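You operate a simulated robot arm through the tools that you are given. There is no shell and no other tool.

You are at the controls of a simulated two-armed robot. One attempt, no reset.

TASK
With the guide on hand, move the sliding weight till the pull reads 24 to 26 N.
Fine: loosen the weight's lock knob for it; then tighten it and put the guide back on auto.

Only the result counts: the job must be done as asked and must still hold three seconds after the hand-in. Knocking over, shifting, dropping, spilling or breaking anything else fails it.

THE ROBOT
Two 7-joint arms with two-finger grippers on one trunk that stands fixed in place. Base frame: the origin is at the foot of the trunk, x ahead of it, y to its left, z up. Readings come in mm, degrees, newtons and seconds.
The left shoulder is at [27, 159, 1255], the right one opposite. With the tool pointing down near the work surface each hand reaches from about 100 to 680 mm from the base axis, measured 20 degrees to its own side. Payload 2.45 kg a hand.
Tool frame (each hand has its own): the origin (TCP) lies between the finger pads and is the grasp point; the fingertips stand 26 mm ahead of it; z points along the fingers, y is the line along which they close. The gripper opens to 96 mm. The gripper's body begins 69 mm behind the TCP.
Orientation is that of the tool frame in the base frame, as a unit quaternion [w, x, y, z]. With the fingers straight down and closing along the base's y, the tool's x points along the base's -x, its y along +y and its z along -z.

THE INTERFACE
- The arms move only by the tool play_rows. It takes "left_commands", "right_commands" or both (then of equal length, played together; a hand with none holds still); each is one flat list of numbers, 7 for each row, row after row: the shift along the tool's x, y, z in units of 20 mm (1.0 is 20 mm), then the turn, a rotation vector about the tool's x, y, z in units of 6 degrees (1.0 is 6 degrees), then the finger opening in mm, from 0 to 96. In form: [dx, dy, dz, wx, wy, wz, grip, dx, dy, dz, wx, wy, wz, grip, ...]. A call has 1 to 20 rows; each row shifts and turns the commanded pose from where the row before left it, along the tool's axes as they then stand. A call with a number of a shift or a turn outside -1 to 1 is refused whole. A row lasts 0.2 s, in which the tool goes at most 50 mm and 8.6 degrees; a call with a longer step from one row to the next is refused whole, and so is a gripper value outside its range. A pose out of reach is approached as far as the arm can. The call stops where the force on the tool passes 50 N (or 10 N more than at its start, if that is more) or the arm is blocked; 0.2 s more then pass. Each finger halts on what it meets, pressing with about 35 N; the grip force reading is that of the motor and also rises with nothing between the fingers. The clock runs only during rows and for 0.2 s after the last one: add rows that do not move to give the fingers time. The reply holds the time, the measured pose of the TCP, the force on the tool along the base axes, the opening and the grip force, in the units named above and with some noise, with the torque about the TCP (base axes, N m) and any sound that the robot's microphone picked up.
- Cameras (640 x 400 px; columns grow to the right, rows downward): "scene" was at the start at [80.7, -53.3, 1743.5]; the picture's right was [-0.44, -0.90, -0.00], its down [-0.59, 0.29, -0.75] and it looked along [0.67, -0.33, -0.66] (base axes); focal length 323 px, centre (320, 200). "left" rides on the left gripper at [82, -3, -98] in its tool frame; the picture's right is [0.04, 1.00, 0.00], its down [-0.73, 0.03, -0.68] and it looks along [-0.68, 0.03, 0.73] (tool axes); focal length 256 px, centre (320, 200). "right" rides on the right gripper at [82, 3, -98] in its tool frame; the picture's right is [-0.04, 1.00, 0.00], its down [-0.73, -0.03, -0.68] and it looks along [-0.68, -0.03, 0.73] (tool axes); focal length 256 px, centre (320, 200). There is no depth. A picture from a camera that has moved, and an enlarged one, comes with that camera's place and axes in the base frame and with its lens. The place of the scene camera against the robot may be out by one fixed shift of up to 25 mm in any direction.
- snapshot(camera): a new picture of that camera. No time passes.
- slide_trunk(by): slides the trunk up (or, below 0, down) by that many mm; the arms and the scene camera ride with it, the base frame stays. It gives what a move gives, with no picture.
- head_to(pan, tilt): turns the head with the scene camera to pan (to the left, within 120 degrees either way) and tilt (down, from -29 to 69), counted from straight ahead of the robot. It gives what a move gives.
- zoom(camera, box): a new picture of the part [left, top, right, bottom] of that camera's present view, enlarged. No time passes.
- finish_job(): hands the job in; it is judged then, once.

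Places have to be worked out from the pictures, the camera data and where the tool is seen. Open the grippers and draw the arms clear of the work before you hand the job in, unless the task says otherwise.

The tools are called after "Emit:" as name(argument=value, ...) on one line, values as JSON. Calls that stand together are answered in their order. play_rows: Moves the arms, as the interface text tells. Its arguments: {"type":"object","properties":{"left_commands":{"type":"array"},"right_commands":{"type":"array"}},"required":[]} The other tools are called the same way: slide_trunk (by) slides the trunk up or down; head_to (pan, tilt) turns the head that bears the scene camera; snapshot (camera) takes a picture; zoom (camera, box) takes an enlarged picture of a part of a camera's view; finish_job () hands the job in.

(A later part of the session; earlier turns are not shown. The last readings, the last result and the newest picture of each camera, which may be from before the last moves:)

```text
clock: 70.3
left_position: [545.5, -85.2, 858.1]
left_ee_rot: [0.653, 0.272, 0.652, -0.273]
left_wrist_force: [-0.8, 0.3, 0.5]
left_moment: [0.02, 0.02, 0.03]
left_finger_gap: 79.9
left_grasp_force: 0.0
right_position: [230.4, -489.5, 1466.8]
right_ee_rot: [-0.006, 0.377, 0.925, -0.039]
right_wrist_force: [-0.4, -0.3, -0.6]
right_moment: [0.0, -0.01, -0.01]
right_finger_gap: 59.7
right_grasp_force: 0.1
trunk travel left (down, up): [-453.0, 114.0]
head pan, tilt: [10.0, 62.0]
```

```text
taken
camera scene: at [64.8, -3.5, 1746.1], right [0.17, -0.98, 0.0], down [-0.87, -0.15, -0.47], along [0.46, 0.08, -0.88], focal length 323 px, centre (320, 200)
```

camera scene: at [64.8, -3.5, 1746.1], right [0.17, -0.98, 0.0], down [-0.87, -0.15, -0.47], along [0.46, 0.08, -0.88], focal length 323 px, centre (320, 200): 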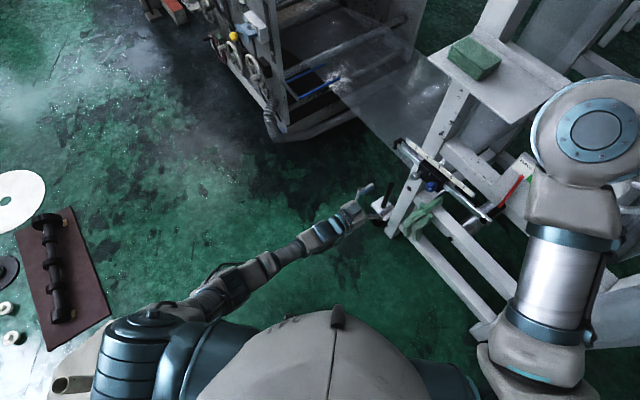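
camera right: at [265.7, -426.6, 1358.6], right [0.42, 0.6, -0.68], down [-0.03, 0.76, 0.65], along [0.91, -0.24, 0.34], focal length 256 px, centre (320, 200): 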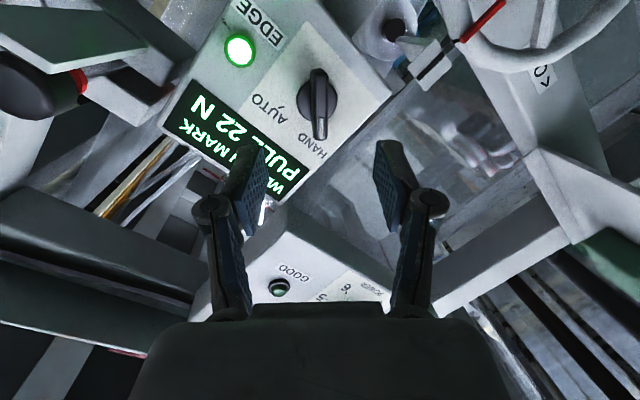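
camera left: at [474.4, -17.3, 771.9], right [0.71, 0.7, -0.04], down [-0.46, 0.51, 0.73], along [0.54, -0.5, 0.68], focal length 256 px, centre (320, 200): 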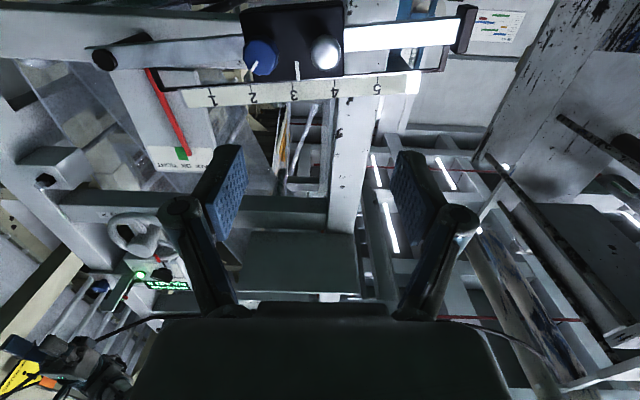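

No limit flagged this time. Now I'll test the shift to the right.

Emit:
play_rows(left_commands=[0, -0.5, 0, 0, 0, 0, 80, 0, -0.5, 0, 0, 0, 0, 80, 0, -0.5, 0, 0, 0, 0, 80, 0, -0.5, 0, 0, 0, 0, 80, 0, 0, 0, 0, 0, 0, 80])

Emit:
snapshot(camera="scene")

```text
clock: 71.5
left_position: [541.6, -98.7, 857.8]
left_ee_rot: [0.65, 0.272, 0.652, -0.279]
left_wrist_force: [-0.1, -0.8, -0.1]
left_moment: [0.0, 0.0, 0.0]
left_finger_gap: 80.2
left_grasp_force: 0.1
left hand out of reach, approached as far as the arm can: row 2, 3, 4
right_position: [230.5, -488.2, 1466.4]
right_ee_rot: [-0.006, 0.378, 0.925, -0.039]
right_wrist_force: [0.0, 0.3, -0.2]
right_moment: [-0.02, -0.01, -0.03]
right_finger_gap: 60.0
right_grasp_force: 0.1
trunk travel left (down, up): [-453.0, 114.0]
head pan, tilt: [10.0, 62.0]
```

```text
taken
camera scene: at [64.8, -3.6, 1746.1], right [0.17, -0.98, 0.0], down [-0.87, -0.15, -0.47], along [0.46, 0.08, -0.88], focal length 323 px, centre (320, 200)
```

scene: 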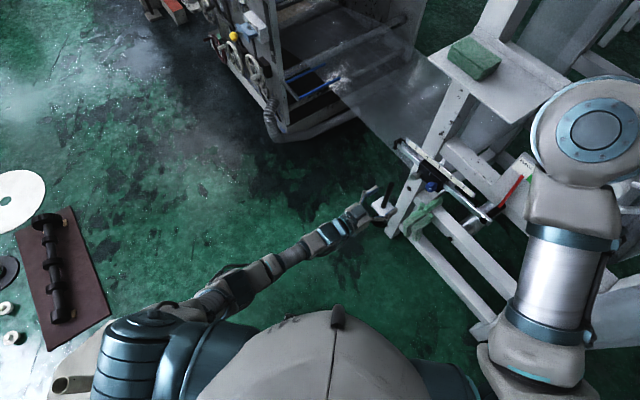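

The left wrist evidently can't bend upward far enough. The right arm is better placed here: its forearm would come in nearly straight ahead, leaving the wrist a comfortable bend toward the machine, as at the selector. I'll first retract the left hand from the rail.

Emit:
play_rows(left_commands=[0, 0, -1, 0, 0, 0, 80, 0, 0, -1, 0, 0, 0, 80, 0, 0, -1, 0, 0, 0, 80, 0, 0, -1, 0, 0, 0, 80, 0, 0, -1, 0, 0, 0, 80, -1, 0, 0, 0, 0, 0, 80, -1, 0, 0, 0, 0, 0, 80, -1, 0, 0, 0, 0, 0, 80, -1, 0, 0, 0, 0, 0, 80, -1, 0, 0, 0, 0, 0, 80, 0, 0, 0, 0, 0, 0, 80])

Emit:
snapshot(camera="scene")

```text
clock: 73.9
left_position: [480.1, -17.5, 956.9]
left_ee_rot: [0.652, 0.273, 0.652, -0.274]
left_wrist_force: [-0.4, -0.3, 0.3]
left_moment: [-0.01, 0.0, 0.0]
left_finger_gap: 79.8
left_grasp_force: 0.0
left hand out of reach, approached as far as the arm can: row 1, 3, 5
right_position: [231.2, -487.8, 1465.9]
right_ee_rot: [-0.006, 0.377, 0.925, -0.04]
right_wrist_force: [-0.5, -0.9, 0.6]
right_moment: [0.01, -0.01, 0.04]
right_finger_gap: 60.0
right_grasp_force: 0.0
trunk travel left (down, up): [-453.0, 114.0]
head pan, tilt: [10.0, 62.0]
```

```text
taken
camera scene: at [64.3, -2.5, 1746.1], right [0.17, -0.98, 0.0], down [-0.87, -0.15, -0.47], along [0.46, 0.08, -0.88], focal length 323 px, centre (320, 200)
```

scene: 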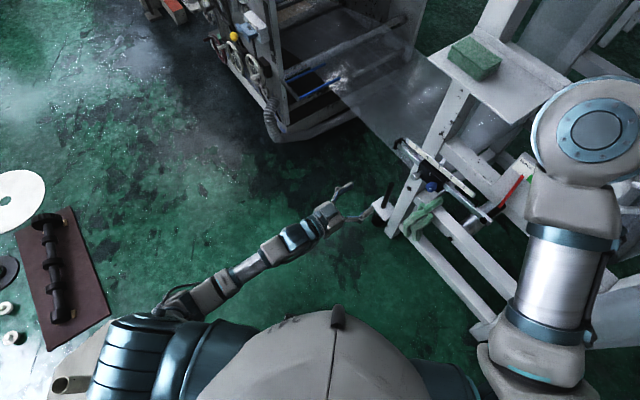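

Left hand is backed off. I'll pitch the left tool back down to its tool-down posture.

Emit:
play_rows(left_commands=[0, 0, 0, 0, 1, 0, 80, 0, 0, 0, 0, 1, 0, 80, 0, 0, 0, 0, 1, 0, 80, 0, 0, 0, 0, 1, 0, 80, 0, 0, 0, 0, 1, 0, 80, 0, 0, 0, 0, 1, 0, 80, 0, 0, 0, 0, 1, 0, 80, 0, 0, 0, 0, 1, 0, 80, 0, 0, 0, 0, 1, 0, 80, 0, 0, 0, 0, 1, 0, 80, 0, 0, 0, 0, 1, 0, 80, 0, 0, 0, 0, 1, 0, 80, 0, 0, 0, 0, 1, 0, 80, 0, 0, 0, 0, 1, 0, 80, 0, 0, 0, 0, 1, 0, 80, 0, 0, 0, 0, 0, 0, 80])

Emit:
snapshot(camera="scene")

```text
clock: 77.3
left_position: [481.6, -18.9, 955.0]
left_ee_rot: [-0.001, 0.387, 0.922, -0.002]
left_wrist_force: [0.5, 0.0, -0.3]
left_moment: [0.0, -0.02, -0.02]
left_finger_gap: 80.3
left_grasp_force: 0.0
right_position: [232.6, -487.1, 1465.5]
right_ee_rot: [-0.006, 0.377, 0.925, -0.04]
right_wrist_force: [0.0, -0.3, -0.6]
right_moment: [0.0, 0.02, 0.0]
right_finger_gap: 60.1
right_grasp_force: 0.0
trunk travel left (down, up): [-453.0, 114.0]
head pan, tilt: [10.0, 62.0]
```

```text
taken
camera scene: at [65.9, -4.3, 1746.0], right [0.17, -0.98, 0.0], down [-0.87, -0.15, -0.47], along [0.46, 0.08, -0.88], focal length 323 px, centre (320, 200)
```

scene: 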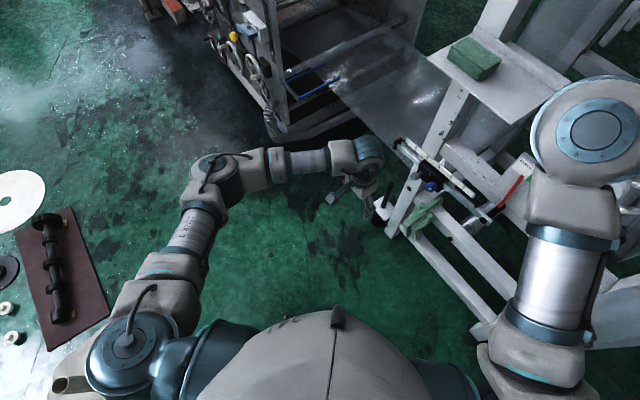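

The left arm is back in a normal elbow-out posture. I'll move the left hand up and left, out of the way of the right arm.

Emit:
play_rows(left_commands=[0.945, 0.32, -0.48, 0, 0, 0, 80, 0.945, 0.32, -0.48, 0, 0, 0, 80, 0.945, 0.32, -0.48, 0, 0, 0, 80, 0.945, 0.32, -0.48, 0, 0, 0, 80, 0.945, 0.32, -0.48, 0, 0, 0, 80, 0.945, 0.32, -0.48, 0, 0, 0, 80, 0.945, 0.32, -0.48, 0, 0, 0, 80, 0.945, 0.32, -0.48, 0, 0, 0, 80, 0.945, 0.32, -0.48, 0, 0, 0, 80, 0.945, 0.32, -0.48, 0, 0, 0, 80, 0.945, 0.32, -0.48, 0, 0, 0, 80, 0.945, 0.32, -0.48, 0, 0, 0, 80, 0, 0, 0, 0, 0, 0, 80])

Emit:
snapshot(camera="scene")

```text
clock: 80.1
left_position: [377.7, 197.7, 1070.2]
left_ee_rot: [0.0, 0.385, 0.923, -0.002]
left_wrist_force: [0.0, -0.5, 0.7]
left_moment: [0.0, -0.02, 0.0]
left_finger_gap: 79.8
left_grasp_force: 0.2
right_position: [232.8, -486.8, 1466.3]
right_ee_rot: [-0.007, 0.377, 0.925, -0.04]
right_wrist_force: [0.3, -0.9, 0.2]
right_moment: [0.01, 0.03, -0.02]
right_finger_gap: 59.8
right_grasp_force: 0.0
trunk travel left (down, up): [-453.0, 114.0]
head pan, tilt: [10.0, 62.0]
```

```text
taken
camera scene: at [65.2, -0.3, 1746.0], right [0.17, -0.98, 0.0], down [-0.87, -0.15, -0.47], along [0.46, 0.08, -0.88], focal length 323 px, centre (320, 200)
```

scene: 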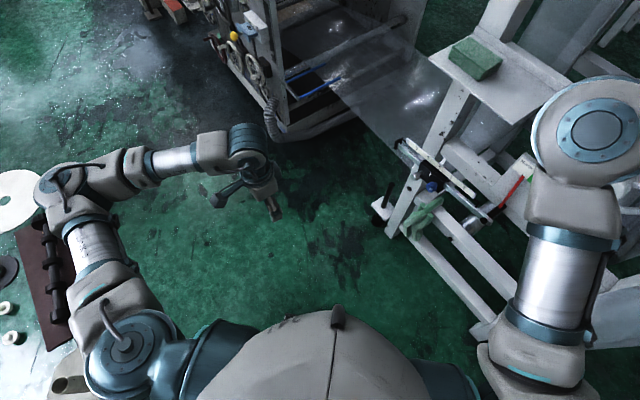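

The left arm is clear. Now I lower the trunk 300 mm for the right arm's work at the weight, in two steps, watching readings.

Emit:
slide_trunk(by=-150)

Emit:
slide_trunk(by=-150)

Emit:
head_to(pan=-25, tilt=52)

Emit:
snapshot(camera="scene")

```text
clock: 81.8
left_position: [375.4, 197.5, 921.5]
left_ee_rot: [0.001, 0.387, 0.922, -0.002]
left_wrist_force: [0.9, -0.8, -0.4]
left_moment: [0.01, 0.01, 0.01]
left_finger_gap: 80.0
left_grasp_force: 0.0
right_position: [230.6, -486.1, 1316.9]
right_ee_rot: [-0.005, 0.376, 0.926, -0.039]
right_wrist_force: [0.1, -0.1, 0.8]
right_moment: [0.0, 0.03, -0.01]
right_finger_gap: 60.1
right_grasp_force: 0.1
trunk travel left (down, up): [-303.0, 264.0]
head pan, tilt: [10.0, 62.0]
```

```text
clock: 83.6
left_position: [376.7, 198.6, 770.7]
left_ee_rot: [0.0, 0.386, 0.923, -0.002]
left_wrist_force: [0.3, -1.0, 0.7]
left_moment: [0.0, 0.01, 0.01]
left_finger_gap: 80.0
left_grasp_force: 0.1
right_position: [229.5, -486.4, 1167.6]
right_ee_rot: [-0.005, 0.376, 0.926, -0.04]
right_wrist_force: [0.2, 0.2, 0.0]
right_moment: [0.01, 0.02, 0.01]
right_finger_gap: 60.0
right_grasp_force: 0.1
trunk travel left (down, up): [-153.0, 414.0]
head pan, tilt: [10.0, 62.0]
```

```text
clock: 84.6
left_position: [376.7, 197.2, 770.8]
left_ee_rot: [0.0, 0.386, 0.923, -0.004]
left_wrist_force: [0.1, 0.3, -0.5]
left_moment: [-0.02, 0.01, -0.02]
left_finger_gap: 79.7
left_grasp_force: 0.1
right_position: [230.1, -486.6, 1166.0]
right_ee_rot: [-0.006, 0.377, 0.925, -0.038]
right_wrist_force: [-0.4, 0.6, 1.0]
right_moment: [-0.04, -0.03, -0.02]
right_finger_gap: 59.9
right_grasp_force: 0.0
trunk travel left (down, up): [-153.0, 414.0]
head pan, tilt: [-25.0, 52.0]
```

```text
taken
camera scene: at [234.1, -43.9, 1447.7], right [-0.42, -0.91, 0.0], down [-0.72, 0.33, -0.61], along [0.55, -0.26, -0.79], focal length 323 px, centre (320, 200)
```

scene: 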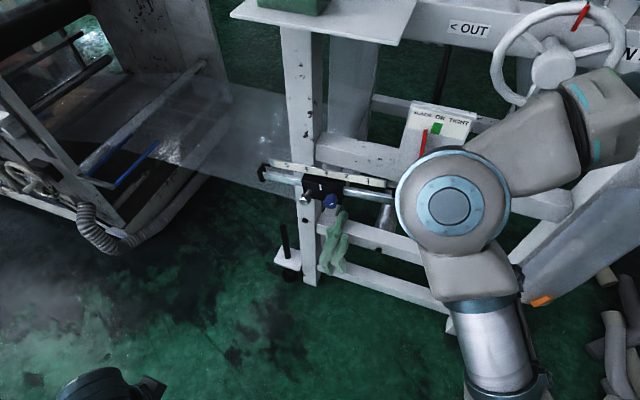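

The path in front of the machine is free. I'll carry the right hand across to about [400, -100, 1166], still tool-down.

Emit:
play_rows(right_commands=[0.372, 0.985, -0.08, 0, 0, 0, 60, 0.372, 0.985, -0.08, 0, 0, 0, 60, 0.372, 0.985, -0.08, 0, 0, 0, 60, 0.372, 0.985, -0.08, 0, 0, 0, 60, 0.372, 0.985, -0.08, 0, 0, 0, 60, 0.372, 0.985, -0.08, 0, 0, 0, 60, 0.372, 0.985, -0.08, 0, 0, 0, 60, 0.372, 0.985, -0.08, 0, 0, 0, 60, 0.372, 0.985, -0.08, 0, 0, 0, 60, 0.372, 0.985, -0.08, 0, 0, 0, 60, 0, 0, 0, 0, 0, 0, 60])

Emit:
snapshot(camera="scene")

```text
clock: 87.0
left_position: [376.2, 198.8, 770.9]
left_ee_rot: [0.001, 0.386, 0.922, -0.003]
left_wrist_force: [0.0, 0.0, 0.0]
left_moment: [-0.01, 0.01, -0.02]
left_finger_gap: 80.0
left_grasp_force: 0.0
right_position: [283.2, -395.7, 1156.9]
right_ee_rot: [-0.006, 0.377, 0.926, -0.04]
right_wrist_force: [0.1, -0.3, 0.0]
right_moment: [-0.04, 0.01, 0.0]
right_finger_gap: 60.0
right_grasp_force: 0.0
right hand out of reach, approached as far as the arm can: row 5, 6, 7, 8, 9, 10
trunk travel left (down, up): [-153.0, 414.0]
head pan, tilt: [-25.0, 52.0]
```

```text
taken
camera scene: at [234.2, -43.0, 1447.7], right [-0.42, -0.91, 0.0], down [-0.72, 0.33, -0.61], along [0.55, -0.26, -0.79], focal length 323 px, centre (320, 200)
```

scene: 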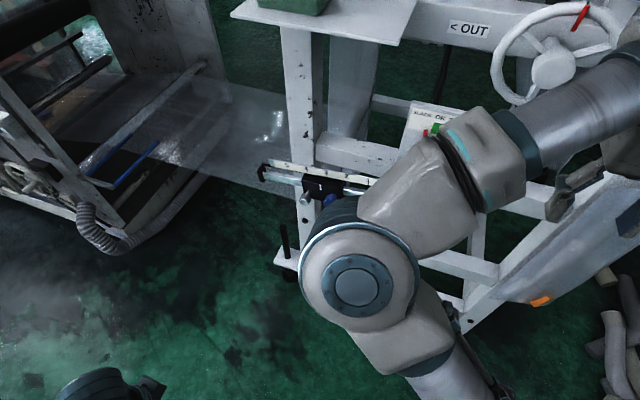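

The right arm folds elbow-inward here and gets stuck too. I'll return it to the right side and instead bring the left arm in by a different route: pitch up while heading straight ahead (wrist bent sideways), then yaw toward the machine.

Emit:
play_rows(left_commands=[0, 0, 0, 0, 0, -1, 80, 0, 0, 0, 0, 0, -1, 80, 0, 0, 0, 0, 0, -1, 80, 0, 0, 0, 0, 0, -1, 80, 0, 0, 0, 0, 0, -1, 80, 0, 0, 0, 0, 0, -1, 80, 0, 0, 0, 0, 0, -1, 80, 0, 0, 0, 0, 0, -0.5, 80], right_commands=[-0.3, -0.7, 0, 0, 0, 0, 60, -0.3, -0.7, 0, 0, 0, 0, 60, -0.3, -0.7, 0, 0, 0, 0, 60, -0.3, -0.7, 0, 0, 0, 0, 60, -0.3, -0.7, 0, 0, 0, 0, 60, -0.3, -0.7, 0, 0, 0, 0, 60, -0.3, -0.7, 0, 0, 0, 0, 60, -0.3, -0.7, 0, 0, 0, 0, 60])

Emit:
snapshot(camera="scene")

```text
clock: 88.8
left_position: [376.6, 198.0, 770.2]
left_ee_rot: [-0.001, 0.003, 1.0, -0.002]
left_wrist_force: [-0.4, -1.2, 0.1]
left_moment: [0.0, 0.01, 0.0]
left_finger_gap: 80.4
left_grasp_force: 0.0
right_position: [238.7, -510.4, 1165.8]
right_ee_rot: [-0.006, 0.378, 0.925, -0.039]
right_wrist_force: [-0.3, -0.4, 0.4]
right_moment: [0.01, -0.02, 0.0]
right_finger_gap: 60.0
right_grasp_force: 0.0
trunk travel left (down, up): [-153.0, 414.0]
head pan, tilt: [-25.0, 52.0]
```

```text
taken
camera scene: at [233.8, -45.2, 1447.7], right [-0.42, -0.91, 0.0], down [-0.72, 0.33, -0.61], along [0.55, -0.26, -0.79], focal length 323 px, centre (320, 200)
```

scene: 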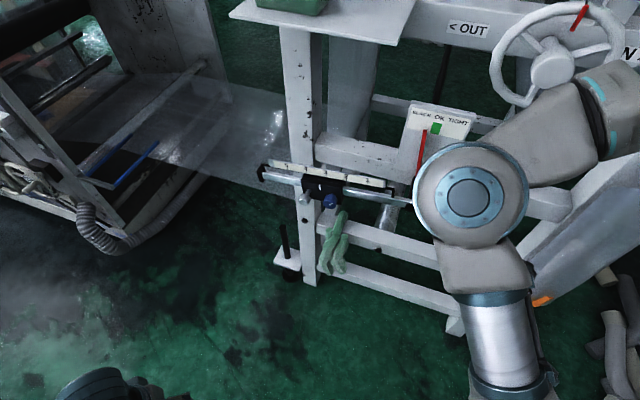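

Both arms responded. Now the left hand goes to about [480, 80, 900] and I'll pitch it up to horizontal with heading straight ahead.

Emit:
play_rows(left_commands=[-0.743, -0.85, -0.929, 0, 0, 0, 80, -0.743, -0.85, -0.929, 0, 0, 0, 80, -0.743, -0.85, -0.929, 0, 0, 0, 80, -0.743, -0.85, -0.929, 0, 0, 0, 80, -0.743, -0.85, -0.929, 0, 0, 0, 80, -0.743, -0.85, -0.929, 0, 0, 0, 80, -0.743, -0.85, -0.929, 0, 0, 0, 80, 0, 0, 0, 0, 0, 0, 80])

Emit:
play_rows(left_commands=[0, 0, 0, 0, -1, 0, 80, 0, 0, 0, 0, -1, 0, 80, 0, 0, 0, 0, -1, 0, 80, 0, 0, 0, 0, -1, 0, 80, 0, 0, 0, 0, -1, 0, 80, 0, 0, 0, 0, -1, 0, 80, 0, 0, 0, 0, -1, 0, 80, 0, 0, 0, 0, -1, 0, 80, 0, 0, 0, 0, -1, 0, 80, 0, 0, 0, 0, -1, 0, 80, 0, 0, 0, 0, -1, 0, 80, 0, 0, 0, 0, -1, 0, 80, 0, 0, 0, 0, -1, 0, 80, 0, 0, 0, 0, -1, 0, 80, 0, 0, 0, 0, -1, 0, 80, 0, 0, 0, 0, 0, 0, 80])

Emit:
head_to(pan=0, tilt=60)

Emit:
snapshot(camera="scene")

```text
clock: 90.6
left_position: [481.5, 77.6, 901.3]
left_ee_rot: [-0.001, 0.004, 1.0, -0.001]
left_wrist_force: [-0.7, -0.4, 0.3]
left_moment: [0.03, 0.0, -0.03]
left_finger_gap: 79.9
left_grasp_force: 0.1
right_position: [238.5, -510.8, 1165.6]
right_ee_rot: [-0.006, 0.377, 0.925, -0.038]
right_wrist_force: [-0.2, 0.6, -0.3]
right_moment: [0.03, 0.0, 0.0]
right_finger_gap: 60.0
right_grasp_force: 0.0
trunk travel left (down, up): [-153.0, 414.0]
head pan, tilt: [-25.0, 52.0]
```

```text
clock: 94.0
left_position: [484.7, 75.6, 900.7]
left_ee_rot: [0.707, 0.001, 0.707, -0.003]
left_wrist_force: [0.2, -0.3, 0.2]
left_moment: [0.02, -0.01, -0.03]
left_finger_gap: 80.1
left_grasp_force: 0.0
left hand out of reach, approached as far as the arm can: row 12
right_position: [238.7, -509.9, 1166.0]
right_ee_rot: [-0.006, 0.377, 0.926, -0.039]
right_wrist_force: [-0.7, 0.6, 0.6]
right_moment: [0.03, 0.04, 0.0]
right_finger_gap: 59.9
right_grasp_force: 0.0
trunk travel left (down, up): [-153.0, 414.0]
head pan, tilt: [-25.0, 52.0]
```

```text
clock: 94.9
left_position: [484.6, 75.1, 900.5]
left_ee_rot: [0.707, 0.001, 0.707, -0.003]
left_wrist_force: [0.4, -0.5, 1.1]
left_moment: [0.01, 0.01, -0.02]
left_finger_gap: 80.0
left_grasp_force: 0.1
right_position: [238.3, -511.2, 1166.6]
right_ee_rot: [-0.007, 0.377, 0.925, -0.039]
right_wrist_force: [-0.1, -0.3, -0.7]
right_moment: [0.01, -0.01, 0.06]
right_finger_gap: 60.0
right_grasp_force: 0.1
trunk travel left (down, up): [-153.0, 414.0]
head pan, tilt: [0.0, 60.0]
```

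```text
taken
camera scene: at [233.0, -14.5, 1437.8], right [0.0, -1.0, 0.0], down [-0.87, 0.0, -0.5], along [0.5, 0.0, -0.87], focal length 323 px, centre (320, 200)
```

scene: 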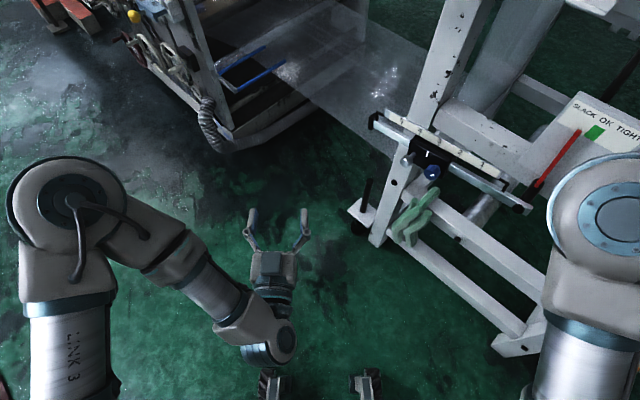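

That route worked: the elbow is out to the left and the wrist is well bent. I'll now translate the hand to about [611, -66, 838], still heading straight ahead and clear of the rail.

Emit:
play_rows(left_commands=[0.3875, -0.88, 0.79, 0, 0, 0, 80, 0.3875, -0.88, 0.79, 0, 0, 0, 80, 0.3875, -0.88, 0.79, 0, 0, 0, 80, 0.3875, -0.88, 0.79, 0, 0, 0, 80, 0.3875, -0.88, 0.79, 0, 0, 0, 80, 0.3875, -0.88, 0.79, 0, 0, 0, 80, 0, 0, 0, 0, 0, 0, 80])

Emit:
snapshot(camera="scene")

```text
clock: 96.5
left_position: [577.7, -31.8, 853.4]
left_ee_rot: [0.707, 0.0, 0.708, -0.003]
left_wrist_force: [1.2, 0.0, 0.5]
left_moment: [-0.05, -0.04, -0.02]
left_finger_gap: 79.8
left_grasp_force: 0.0
right_position: [238.6, -509.5, 1165.9]
right_ee_rot: [-0.006, 0.377, 0.925, -0.039]
right_wrist_force: [0.0, -0.1, 0.0]
right_moment: [-0.03, -0.01, 0.02]
right_finger_gap: 60.1
right_grasp_force: 0.1
trunk travel left (down, up): [-153.0, 414.0]
head pan, tilt: [0.0, 60.0]
```

```text
taken
camera scene: at [233.1, -15.5, 1437.8], right [0.0, -1.0, 0.0], down [-0.87, 0.0, -0.5], along [0.5, 0.0, -0.87], focal length 323 px, centre (320, 200)
```

scene: 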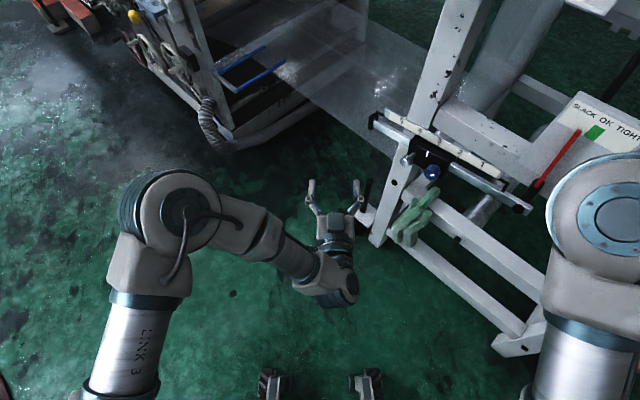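

Going well. Now I yaw the left tool 45° toward the machine about the wrist, ending about 100 mm in front of the blue knob.

Emit:
play_rows(left_commands=[0.095, -0.93, 0.23, 0.9375, 0, 0, 80, 0.095, -0.93, 0.23, 0.9375, 0, 0, 80, 0.095, -0.93, 0.23, 0.9375, 0, 0, 80, 0.095, -0.93, 0.23, 0.9375, 0, 0, 80, 0.095, -0.93, 0.23, 0.9375, 0, 0, 80, 0.095, -0.93, 0.23, 0.9375, 0, 0, 80, 0, 0, 0, 0, 0, 0, 80])

Emit:
snapshot(camera="scene")

Emit:
snapshot(camera="left")

```text
clock: 98.1
left_position: [577.3, -122.9, 871.3]
left_ee_rot: [0.685, 0.141, 0.7, -0.141]
left_wrist_force: [1.1, -0.3, 0.2]
left_moment: [0.0, 0.01, -0.01]
left_finger_gap: 79.6
left_grasp_force: 0.1
left hand out of reach, approached as far as the arm can: row 4, 5, 6
right_position: [240.0, -509.9, 1166.1]
right_ee_rot: [-0.007, 0.378, 0.925, -0.038]
right_wrist_force: [-0.3, 0.3, -1.1]
right_moment: [-0.02, 0.03, -0.01]
right_finger_gap: 59.7
right_grasp_force: 0.0
trunk travel left (down, up): [-153.0, 414.0]
head pan, tilt: [0.0, 60.0]
```

```text
taken
camera scene: at [233.5, -15.6, 1437.6], right [0.0, -1.0, 0.0], down [-0.87, 0.0, -0.5], along [0.5, 0.0, -0.87], focal length 323 px, centre (320, 200)
```

scene: 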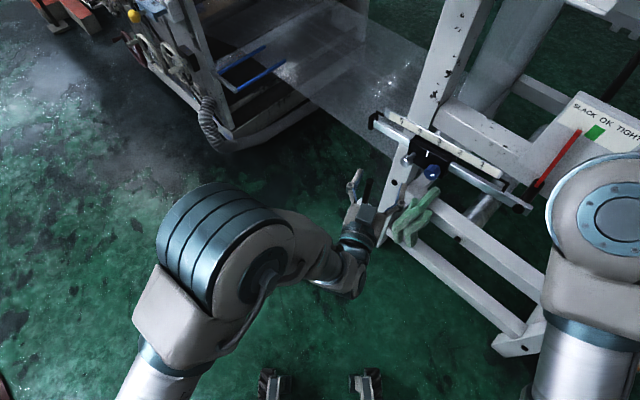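

```text
taken
camera left: at [482.1, -87.8, 792.6], right [0.39, 0.92, -0.04], down [-0.6, 0.29, 0.75], along [0.7, -0.27, 0.66], focal length 256 px, centre (320, 200)
```

left: 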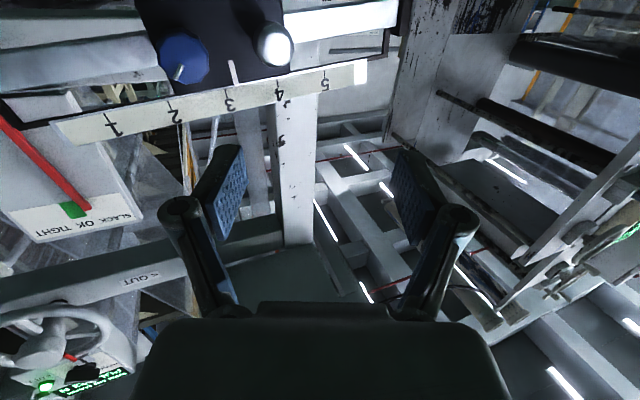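

Blocked again at a heading of about -23°. A knob doesn't care about roll, so I'll test whether rolling the tool frees the wrist – first one way.

Emit:
play_rows(left_commands=[0, 0, 0, 0, 0, -1, 80, 0, 0, 0, 0, 0, -1, 80, 0, 0, 0, 0, 0, -1, 80, 0, 0, 0, 0, 0, -1, 80, 0, 0, 0, 0, 0, 0, 80])

Emit:
play_rows(left_commands=[0, -0.5, 0, 0.9, 0, 0, 80, 0, -0.5, 0, 0.9, 0, 0, 80, 0, 0, 0, 0, 0, 0, 80])

Emit:
snapshot(camera="scene")

```text
clock: 99.3
left_position: [574.6, -122.8, 872.5]
left_ee_rot: [0.641, -0.008, 0.715, -0.279]
left_wrist_force: [-0.2, 0.5, -0.7]
left_moment: [0.02, -0.03, 0.01]
left_finger_gap: 80.0
left_grasp_force: 0.1
right_position: [237.9, -510.4, 1165.8]
right_ee_rot: [-0.007, 0.377, 0.925, -0.039]
right_wrist_force: [-0.2, 1.7, 0.5]
right_moment: [-0.02, 0.01, -0.02]
right_finger_gap: 59.8
right_grasp_force: 0.1
trunk travel left (down, up): [-153.0, 414.0]
head pan, tilt: [0.0, 60.0]
```

```text
clock: 100.1
left_position: [574.7, -124.6, 871.9]
left_ee_rot: [0.641, -0.009, 0.715, -0.279]
left_wrist_force: [-0.4, 0.2, 0.1]
left_moment: [0.01, 0.01, 0.04]
left_finger_gap: 80.0
left_grasp_force: 0.0
left hand out of reach, approached as far as the arm can: row 1, 2
right_position: [237.4, -510.8, 1165.4]
right_ee_rot: [-0.007, 0.377, 0.925, -0.038]
right_wrist_force: [0.1, -0.1, 0.1]
right_moment: [0.03, 0.0, 0.02]
right_finger_gap: 59.8
right_grasp_force: 0.1
trunk travel left (down, up): [-153.0, 414.0]
head pan, tilt: [0.0, 60.0]
```

```text
taken
camera scene: at [233.1, -16.1, 1437.7], right [0.0, -1.0, 0.0], down [-0.87, 0.0, -0.5], along [0.5, 0.0, -0.87], focal length 323 px, centre (320, 200)
```

scene: 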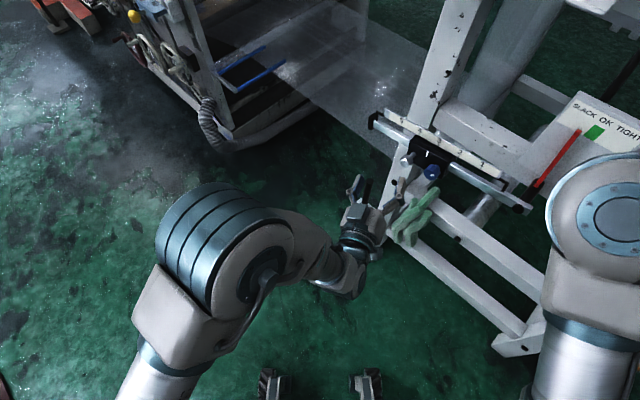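

Roll is free, so the limit is in the forearm. Pitching the tool downward about 30° should move away from it; I'll undo the roll, pitch down 30°, then continue the yaw toward the machine.

Emit:
play_rows(left_commands=[0, 0, 0, 0, 0, 1, 80, 0, 0, 0, 0, 0, 1, 80, 0, 0, 0, 0, 0, 1, 80, 0, 0, 0, 0, 0, 1, 80, 0, 0, -0.5, 0, 1, 0, 80, 0, 0, -0.5, 0, 1, 0, 80, 0, 0, -0.5, 0, 1, 0, 80, 0, 0, -0.5, 0, 1, 0, 80, 0, 0, -0.5, 0, 1, 0, 80, 0, 0, 0, 0, 0, 0, 80])

Emit:
play_rows(left_commands=[0, -0.7, 0, 0.866, 0, 0.5, 80, 0, -0.7, 0, 0.866, 0, 0.5, 80, 0, -0.7, 0, 0.866, 0, 0.5, 80, 0, -0.5, 0, 0.606, 0, 0.35, 80, 0, 0, 0, 0, 0, 0, 80])

Emit:
snapshot(camera="scene")

Emit:
snapshot(camera="left")

```text
clock: 102.3
left_position: [531.8, -104.5, 883.9]
left_ee_rot: [0.48, 0.173, 0.855, -0.099]
left_wrist_force: [-0.1, 0.4, -0.8]
left_moment: [0.01, 0.02, 0.05]
left_finger_gap: 80.1
left_grasp_force: 0.0
right_position: [239.7, -510.2, 1166.0]
right_ee_rot: [-0.006, 0.377, 0.925, -0.039]
right_wrist_force: [-0.1, 0.0, -0.1]
right_moment: [0.03, -0.01, 0.01]
right_finger_gap: 60.3
right_grasp_force: 0.1
trunk travel left (down, up): [-153.0, 414.0]
head pan, tilt: [0.0, 60.0]
```

```text
clock: 103.5
left_position: [503.3, -148.4, 884.4]
left_ee_rot: [0.453, 0.332, 0.804, -0.195]
left_wrist_force: [-0.4, -0.2, 0.0]
left_moment: [0.01, 0.01, -0.01]
left_finger_gap: 79.8
left_grasp_force: 0.0
right_position: [238.9, -509.8, 1164.7]
right_ee_rot: [-0.007, 0.377, 0.925, -0.038]
right_wrist_force: [-0.5, 0.4, 0.6]
right_moment: [0.01, 0.03, -0.02]
right_finger_gap: 59.9
right_grasp_force: 0.0
trunk travel left (down, up): [-153.0, 414.0]
head pan, tilt: [0.0, 60.0]
```

```text
taken
camera scene: at [232.9, -14.9, 1437.8], right [0.0, -1.0, 0.0], down [-0.87, 0.0, -0.5], along [0.5, 0.0, -0.87], focal length 323 px, centre (320, 200)
```

scene: 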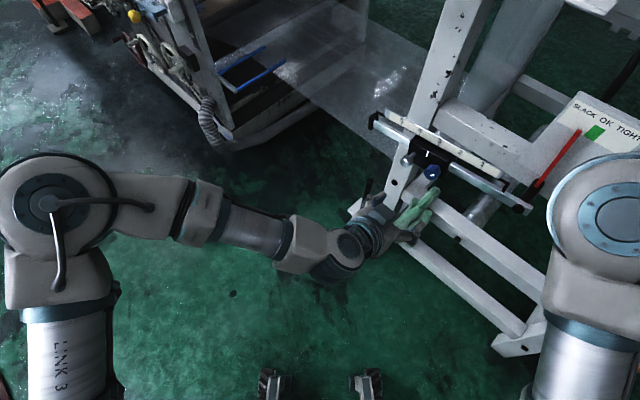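

```text
taken
camera left: at [411.6, -61.7, 864.8], right [0.69, 0.72, -0.05], down [-0.11, 0.17, 0.98], along [0.71, -0.67, 0.2], focal length 256 px, centre (320, 200)
```

left: 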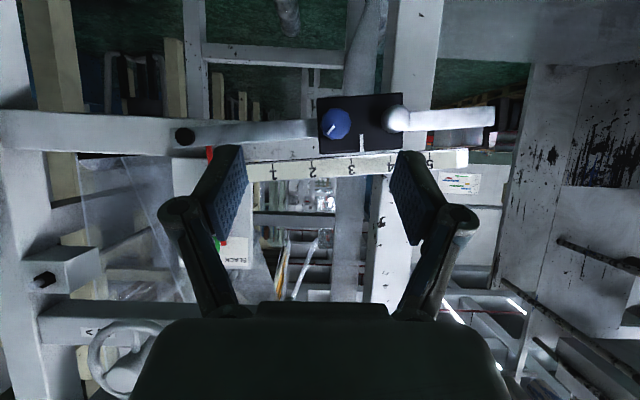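

Excellent – no limit flags, and the left camera looks squarely at the carriage. The blue knob is again at [633, -253, 838]. I'll zoom in on the knobs.

Emit:
zoom(camera="left", box=[240, 70, 480, 200])

Emit:
zoom(camera="scene", box=[340, 90, 540, 250])

```text
2.67 times, centred on (360, 135) of left
camera zoom: at [411.6, -61.7, 864.8], right [0.69, 0.72, -0.05], down [-0.11, 0.17, 0.98], along [0.71, -0.67, 0.2], focal length 683 px, centre (213, 373)
```

zoom: 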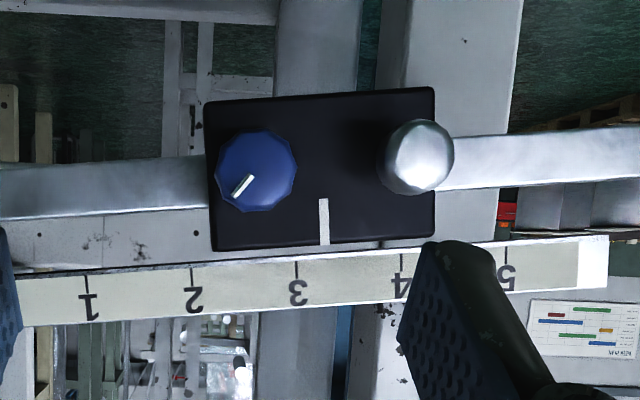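

```text
2.50 times, centred on (440, 170) of scene
camera zoom: at [232.9, -14.9, 1437.8], right [0.0, -1.0, 0.0], down [-0.87, 0.0, -0.5], along [0.5, 0.0, -0.87], focal length 808 px, centre (20, 275)
```

zoom: 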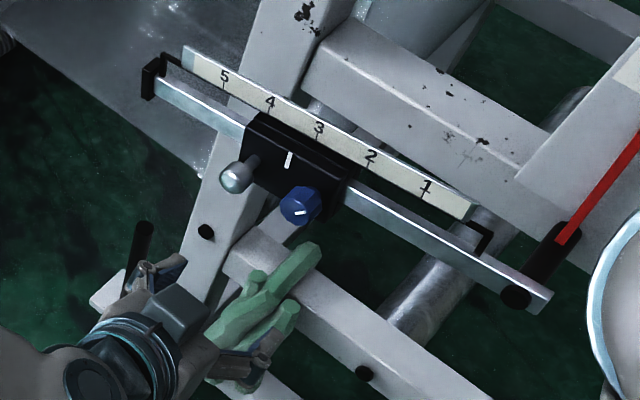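

The blue knob is about 33 mm across with the silver ball 60 mm to its left, so I need a narrow opening. I'll set 50 mm and move to about 60 mm in front of the knob, slightly above its axis.

Emit:
play_rows(left_commands=[-0.172, 0.156, 0.92, 0, 0, 0, 50, -0.172, 0.156, 0.92, 0, 0, 0, 50, -0.172, 0.156, 0.92, 0, 0, 0, 50, -0.172, 0.156, 0.92, 0, 0, 0, 50, -0.172, 0.156, 0.92, 0, 0, 0, 50, -0.172, 0.156, 0.92, 0, 0, 0, 50, 0, 0, 0, 0, 0, 0, 50])

Emit:
snapshot(camera="left")

Emit:
snapshot(camera="scene")

```text
clock: 105.1
left_position: [591.4, -210.4, 845.2]
left_ee_rot: [0.453, 0.332, 0.805, -0.194]
left_wrist_force: [-0.9, 0.1, 0.0]
left_moment: [-0.02, -0.01, 0.02]
left_finger_gap: 49.9
left_grasp_force: 0.1
right_position: [238.3, -510.9, 1164.6]
right_ee_rot: [-0.006, 0.377, 0.925, -0.039]
right_wrist_force: [-0.8, -0.5, -0.4]
right_moment: [-0.01, 0.0, 0.01]
right_finger_gap: 59.8
right_grasp_force: 0.1
trunk travel left (down, up): [-153.0, 414.0]
head pan, tilt: [0.0, 60.0]
```

```text
taken
camera left: at [499.6, -124.0, 825.6], right [0.69, 0.72, -0.05], down [-0.11, 0.17, 0.98], along [0.71, -0.67, 0.2], focal length 256 px, centre (320, 200)
```

left: 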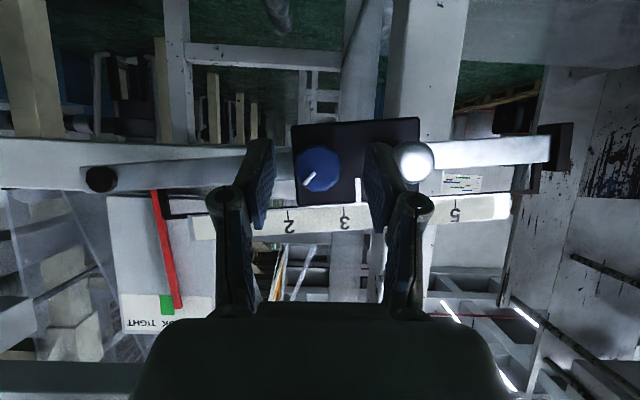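

```text
taken
camera scene: at [233.3, -15.6, 1437.7], right [0.0, -1.0, 0.0], down [-0.87, 0.0, -0.5], along [0.5, 0.0, -0.87], focal length 323 px, centre (320, 200)
```

scene: 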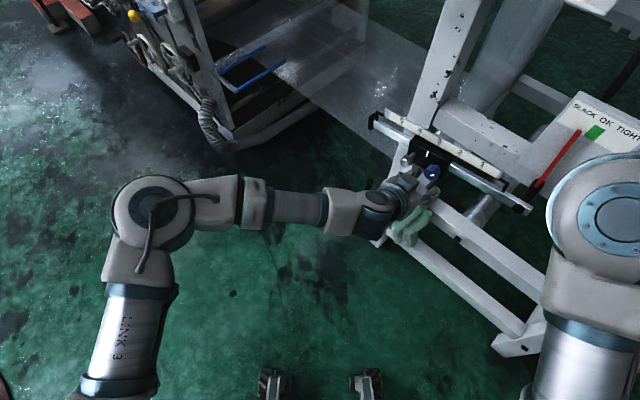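

The knob sits centred between the fingers. I'll test reducing the downward pitch by 12° here for a squarer grip.

Emit:
play_rows(left_commands=[0, 0, 0, 0, -1, 0, 50, 0, 0, 0, 0, -1, 0, 50, 0, 0, 0, 0, 0, 0, 50])

Emit:
zoom(camera="left", box=[220, 80, 460, 240])

```text
clock: 105.9
left_position: [590.9, -208.9, 844.9]
left_ee_rot: [0.535, 0.31, 0.753, -0.227]
left_wrist_force: [-0.4, 0.1, -0.1]
left_moment: [0.01, 0.0, 0.04]
left_finger_gap: 49.6
left_grasp_force: 0.1
right_position: [236.7, -510.0, 1165.8]
right_ee_rot: [-0.006, 0.377, 0.925, -0.039]
right_wrist_force: [0.2, 0.8, 0.0]
right_moment: [-0.01, -0.02, 0.01]
right_finger_gap: 60.1
right_grasp_force: 0.1
trunk travel left (down, up): [-153.0, 414.0]
head pan, tilt: [0.0, 60.0]
```

```text
2.50 times, centred on (340, 160) of left
camera zoom: at [503.3, -128.3, 800.1], right [0.7, 0.71, -0.05], down [-0.26, 0.31, 0.91], along [0.67, -0.63, 0.4], focal length 640 px, centre (270, 300)
```

zoom: 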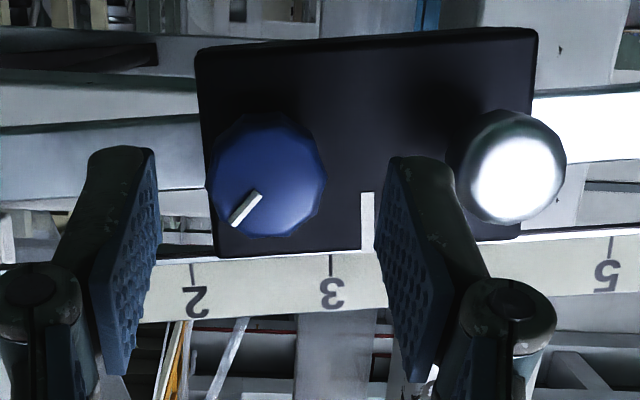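

The pitch of 19° is fine. From the two views the knob's front face is at about [627, -248, 839], with the carriage face some 33 mm behind it; the silver ball would crowd a horizontally-closing finger, so I prefer fingers above/below the knob. I'll test less pitch and a -60° roll here.

Emit:
play_rows(left_commands=[0, 0, 0, 0, -1, 0, 50, 0, 0, 0, 0, -1, 0, 50, 0, 0, 0, 0, 0, 0, 50])

Emit:
play_rows(left_commands=[0, 0, 0, 0, 0, -1, 50, 0, 0, 0, 0, 0, -1, 50, 0, 0, 0, 0, 0, -1, 50, 0, 0, 0, 0, 0, -1, 50, 0, 0, 0, 0, 0, -1, 50, 0, 0, 0, 0, 0, -1, 50, 0, 0, 0, 0, 0, -1, 50, 0, 0, 0, 0, 0, -1, 50, 0, 0, 0, 0, 0, -1, 50, 0, 0, 0, 0, 0, -1, 50, 0, 0, 0, 0, 0, 0, 50])

Emit:
snapshot(camera="left")

Emit:
snapshot(camera="scene")

```text
clock: 106.7
left_position: [591.3, -211.4, 843.9]
left_ee_rot: [0.534, 0.309, 0.753, -0.227]
left_wrist_force: [-0.2, 0.3, -0.5]
left_moment: [0.01, -0.04, -0.01]
left_finger_gap: 49.9
left_grasp_force: 0.0
left hand out of reach, approached as far as the arm can: row 1, 2
right_position: [239.0, -510.3, 1165.5]
right_ee_rot: [-0.006, 0.377, 0.926, -0.039]
right_wrist_force: [-0.5, -1.2, -0.6]
right_moment: [0.03, 0.02, 0.0]
right_finger_gap: 59.8
right_grasp_force: 0.0
trunk travel left (down, up): [-153.0, 414.0]
head pan, tilt: [0.0, 60.0]
```

```text
clock: 109.1
left_position: [590.4, -210.8, 843.4]
left_ee_rot: [0.347, -0.109, 0.808, -0.464]
left_wrist_force: [0.1, -0.8, 0.5]
left_moment: [0.04, 0.02, -0.04]
left_finger_gap: 50.1
left_grasp_force: 0.0
right_position: [239.3, -511.7, 1166.1]
right_ee_rot: [-0.007, 0.377, 0.925, -0.039]
right_wrist_force: [-0.1, -0.1, 0.1]
right_moment: [0.02, 0.01, 0.01]
right_finger_gap: 60.0
right_grasp_force: 0.1
trunk travel left (down, up): [-153.0, 414.0]
head pan, tilt: [0.0, 60.0]
```

```text
taken
camera left: at [464.8, -187.2, 841.7], right [0.12, 0.52, -0.84], down [0.09, 0.84, 0.54], along [0.99, -0.14, 0.05], focal length 256 px, centre (320, 200)
```

left: 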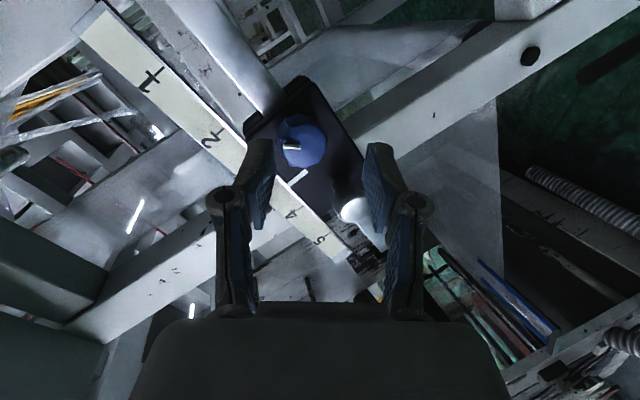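

```text
taken
camera scene: at [233.5, -15.4, 1437.7], right [0.0, -1.0, 0.0], down [-0.87, 0.0, -0.5], along [0.5, 0.0, -0.87], focal length 323 px, centre (320, 200)
```

scene: 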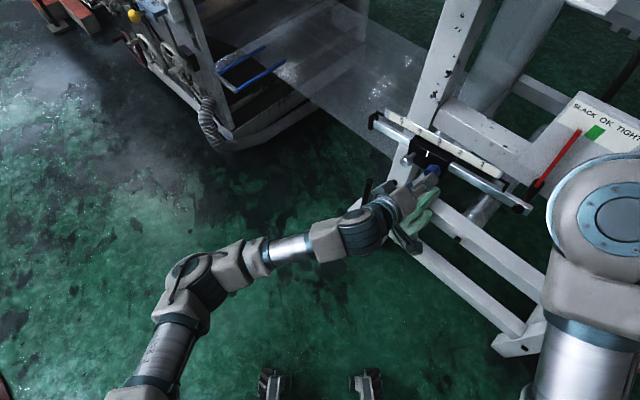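

Less pitch is blocked at this trunk height but the roll is free. I'll back off 60 mm, lower the trunk 100 mm and raise the hand again, so the forearm slopes up and the tool can come in flatter.

Emit:
play_rows(left_commands=[0, 0, -1, 0, 0, 0, 50, 0, 0, -1, 0, 0, 0, 50, 0, 0, -1, 0, 0, 0, 50, 0, 0, 0, 0, 0, 0, 50])

Emit:
slide_trunk(by=-110)

Emit:
play_rows(left_commands=[-0.46, -0.825, -0.33, 0, 0, 0, 50, -0.46, -0.825, -0.33, 0, 0, 0, 50, -0.46, -0.825, -0.33, 0, 0, 0, 50, -0.46, -0.825, -0.33, 0, 0, 0, 50, -0.46, -0.825, -0.33, 0, 0, 0, 50, 0, 0, 0, 0, 0, 0, 50])

Emit:
play_rows(left_commands=[0, 0, 0, 0.65, -0.375, 0, 50, 0, 0, 0, 0.65, -0.375, 0, 50, 0, 0, 0, 0, 0, 0, 50])

Emit:
snapshot(camera="scene")

```text
clock: 110.1
left_position: [552.0, -171.9, 862.7]
left_ee_rot: [0.348, -0.108, 0.807, -0.465]
left_wrist_force: [-0.3, -0.2, 0.1]
left_moment: [0.0, 0.01, 0.0]
left_finger_gap: 50.0
left_grasp_force: 0.1
right_position: [238.4, -510.2, 1165.5]
right_ee_rot: [-0.006, 0.377, 0.925, -0.039]
right_wrist_force: [0.2, 0.1, 0.3]
right_moment: [-0.03, 0.01, 0.02]
right_finger_gap: 59.6
right_grasp_force: 0.0
trunk travel left (down, up): [-153.0, 414.0]
head pan, tilt: [0.0, 60.0]
```

```text
clock: 111.5
left_position: [555.4, -169.8, 717.5]
left_ee_rot: [0.315, -0.127, 0.821, -0.458]
left_wrist_force: [-0.3, -1.0, 0.3]
left_moment: [0.03, -0.01, 0.0]
left_finger_gap: 50.0
left_grasp_force: 0.1
right_position: [237.2, -510.1, 1057.5]
right_ee_rot: [-0.005, 0.378, 0.925, -0.038]
right_wrist_force: [-0.1, -0.9, -0.1]
right_moment: [0.0, -0.03, 0.0]
right_finger_gap: 59.9
right_grasp_force: 0.0
trunk travel left (down, up): [-43.0, 524.0]
head pan, tilt: [0.0, 60.0]
```

```text
clock: 112.9
left_position: [564.4, -170.3, 815.5]
left_ee_rot: [0.314, -0.127, 0.822, -0.459]
left_wrist_force: [0.5, 1.6, 0.5]
left_moment: [-0.02, 0.02, -0.04]
left_finger_gap: 50.4
left_grasp_force: 0.0
right_position: [239.1, -509.4, 1054.5]
right_ee_rot: [-0.006, 0.377, 0.925, -0.04]
right_wrist_force: [0.6, -0.6, -0.5]
right_moment: [0.0, -0.01, 0.04]
right_finger_gap: 60.1
right_grasp_force: 0.1
trunk travel left (down, up): [-43.0, 524.0]
head pan, tilt: [0.0, 60.0]
```

```text
clock: 113.7
left_position: [563.7, -169.9, 816.2]
left_ee_rot: [0.353, -0.124, 0.775, -0.509]
left_wrist_force: [0.1, 0.1, -0.7]
left_moment: [-0.03, -0.02, 0.02]
left_finger_gap: 49.8
left_grasp_force: 0.0
right_position: [239.5, -509.6, 1055.8]
right_ee_rot: [-0.006, 0.377, 0.925, -0.039]
right_wrist_force: [-0.1, -0.1, 1.0]
right_moment: [0.02, 0.02, -0.01]
right_finger_gap: 59.9
right_grasp_force: 0.1
trunk travel left (down, up): [-43.0, 524.0]
head pan, tilt: [0.0, 60.0]
```

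```text
taken
camera scene: at [366.9, -14.8, 1295.8], right [0.0, -1.0, 0.0], down [-0.87, 0.0, -0.49], along [0.49, 0.0, -0.87], focal length 323 px, centre (320, 200)
```

scene: 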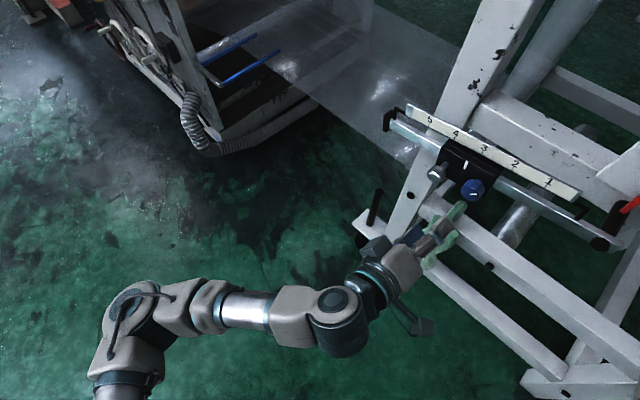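

The tool is now at 13° pitch with no flags. I'll flatten another 10° and raise it to knob height.

Emit:
play_rows(left_commands=[0, 0, 0, 0.9, -0.433, 0, 50, -0.42, -0.877, -0.23, 0, 0, 0, 50, 0, 0, 0, 0.6, -0.29, 0, 50, 0, 0, 0, 0, 0, 0, 50])

Emit:
snapshot(camera="left")

Emit:
snapshot(camera="scene")

```text
clock: 114.7
left_position: [564.2, -170.5, 835.0]
left_ee_rot: [0.353, -0.124, 0.776, -0.507]
left_wrist_force: [0.1, 1.0, -0.1]
left_moment: [-0.01, 0.0, 0.02]
left_finger_gap: 49.6
left_grasp_force: 0.1
left hand out of reach, approached as far as the arm can: row 1, 3
right_position: [238.7, -510.2, 1056.1]
right_ee_rot: [-0.006, 0.377, 0.925, -0.039]
right_wrist_force: [0.3, -0.2, -0.3]
right_moment: [0.01, 0.02, -0.02]
right_finger_gap: 60.3
right_grasp_force: 0.0
trunk travel left (down, up): [-43.0, 524.0]
head pan, tilt: [0.0, 60.0]
```

```text
taken
camera left: at [437.4, -148.1, 827.5], right [0.14, 0.43, -0.89], down [0.07, 0.89, 0.44], along [0.99, -0.13, 0.09], focal length 256 px, centre (320, 200)
```

left: 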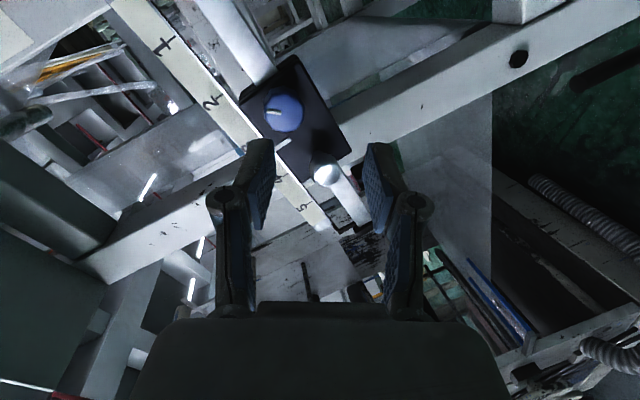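

```text
taken
camera scene: at [366.9, -14.8, 1295.7], right [0.0, -1.0, 0.0], down [-0.87, 0.0, -0.49], along [0.49, 0.0, -0.87], focal length 323 px, centre (320, 200)
```

scene: 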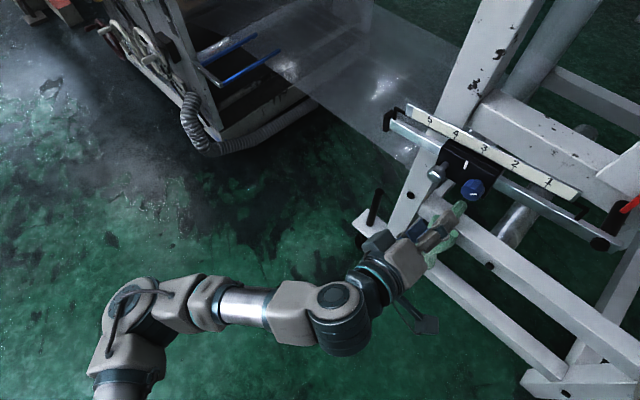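

The knob's face is confirmed at about [627, -248, 840]. I'll line up 75 mm in front along the tool axis and roll +18° so the grip starts at the clockwise end of its range.

Emit:
play_rows(left_commands=[-0.13, -0.75, 0.34, 0, 0, 0, 50, -0.13, -0.75, 0.34, 0, 0, 0, 50, 0, 0, 0, 0, 0, 1, 50, 0, 0, 0, 0, 0, 1, 50, 0, 0, 0, 0, 0, 1, 50, 0, 0, 0, 0, 0, 0, 50])

Emit:
snapshot(camera="left")

```text
clock: 116.1
left_position: [573.0, -188.9, 859.3]
left_ee_rot: [0.428, -0.001, 0.786, -0.446]
left_wrist_force: [0.8, -1.1, -0.8]
left_moment: [0.03, -0.02, 0.02]
left_finger_gap: 49.9
left_grasp_force: 0.0
right_position: [239.0, -509.7, 1055.6]
right_ee_rot: [-0.007, 0.376, 0.926, -0.04]
right_wrist_force: [-0.5, -0.4, 0.6]
right_moment: [0.0, 0.01, -0.02]
right_finger_gap: 60.0
right_grasp_force: 0.1
trunk travel left (down, up): [-43.0, 524.0]
head pan, tilt: [0.0, 60.0]
```

```text
taken
camera left: at [451.8, -154.7, 830.7], right [0.36, 0.59, -0.73], down [0.02, 0.77, 0.63], along [0.93, -0.24, 0.27], focal length 256 px, centre (320, 200)
```

left: 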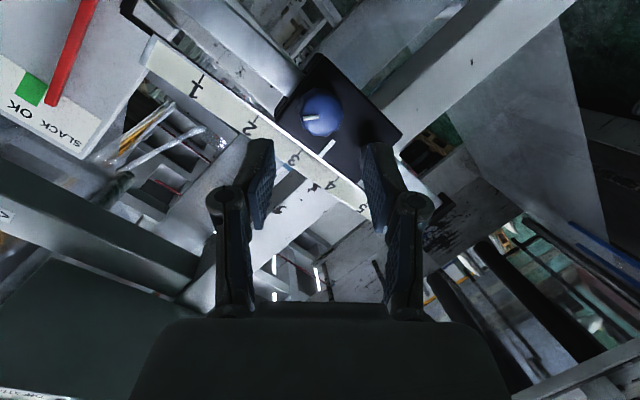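

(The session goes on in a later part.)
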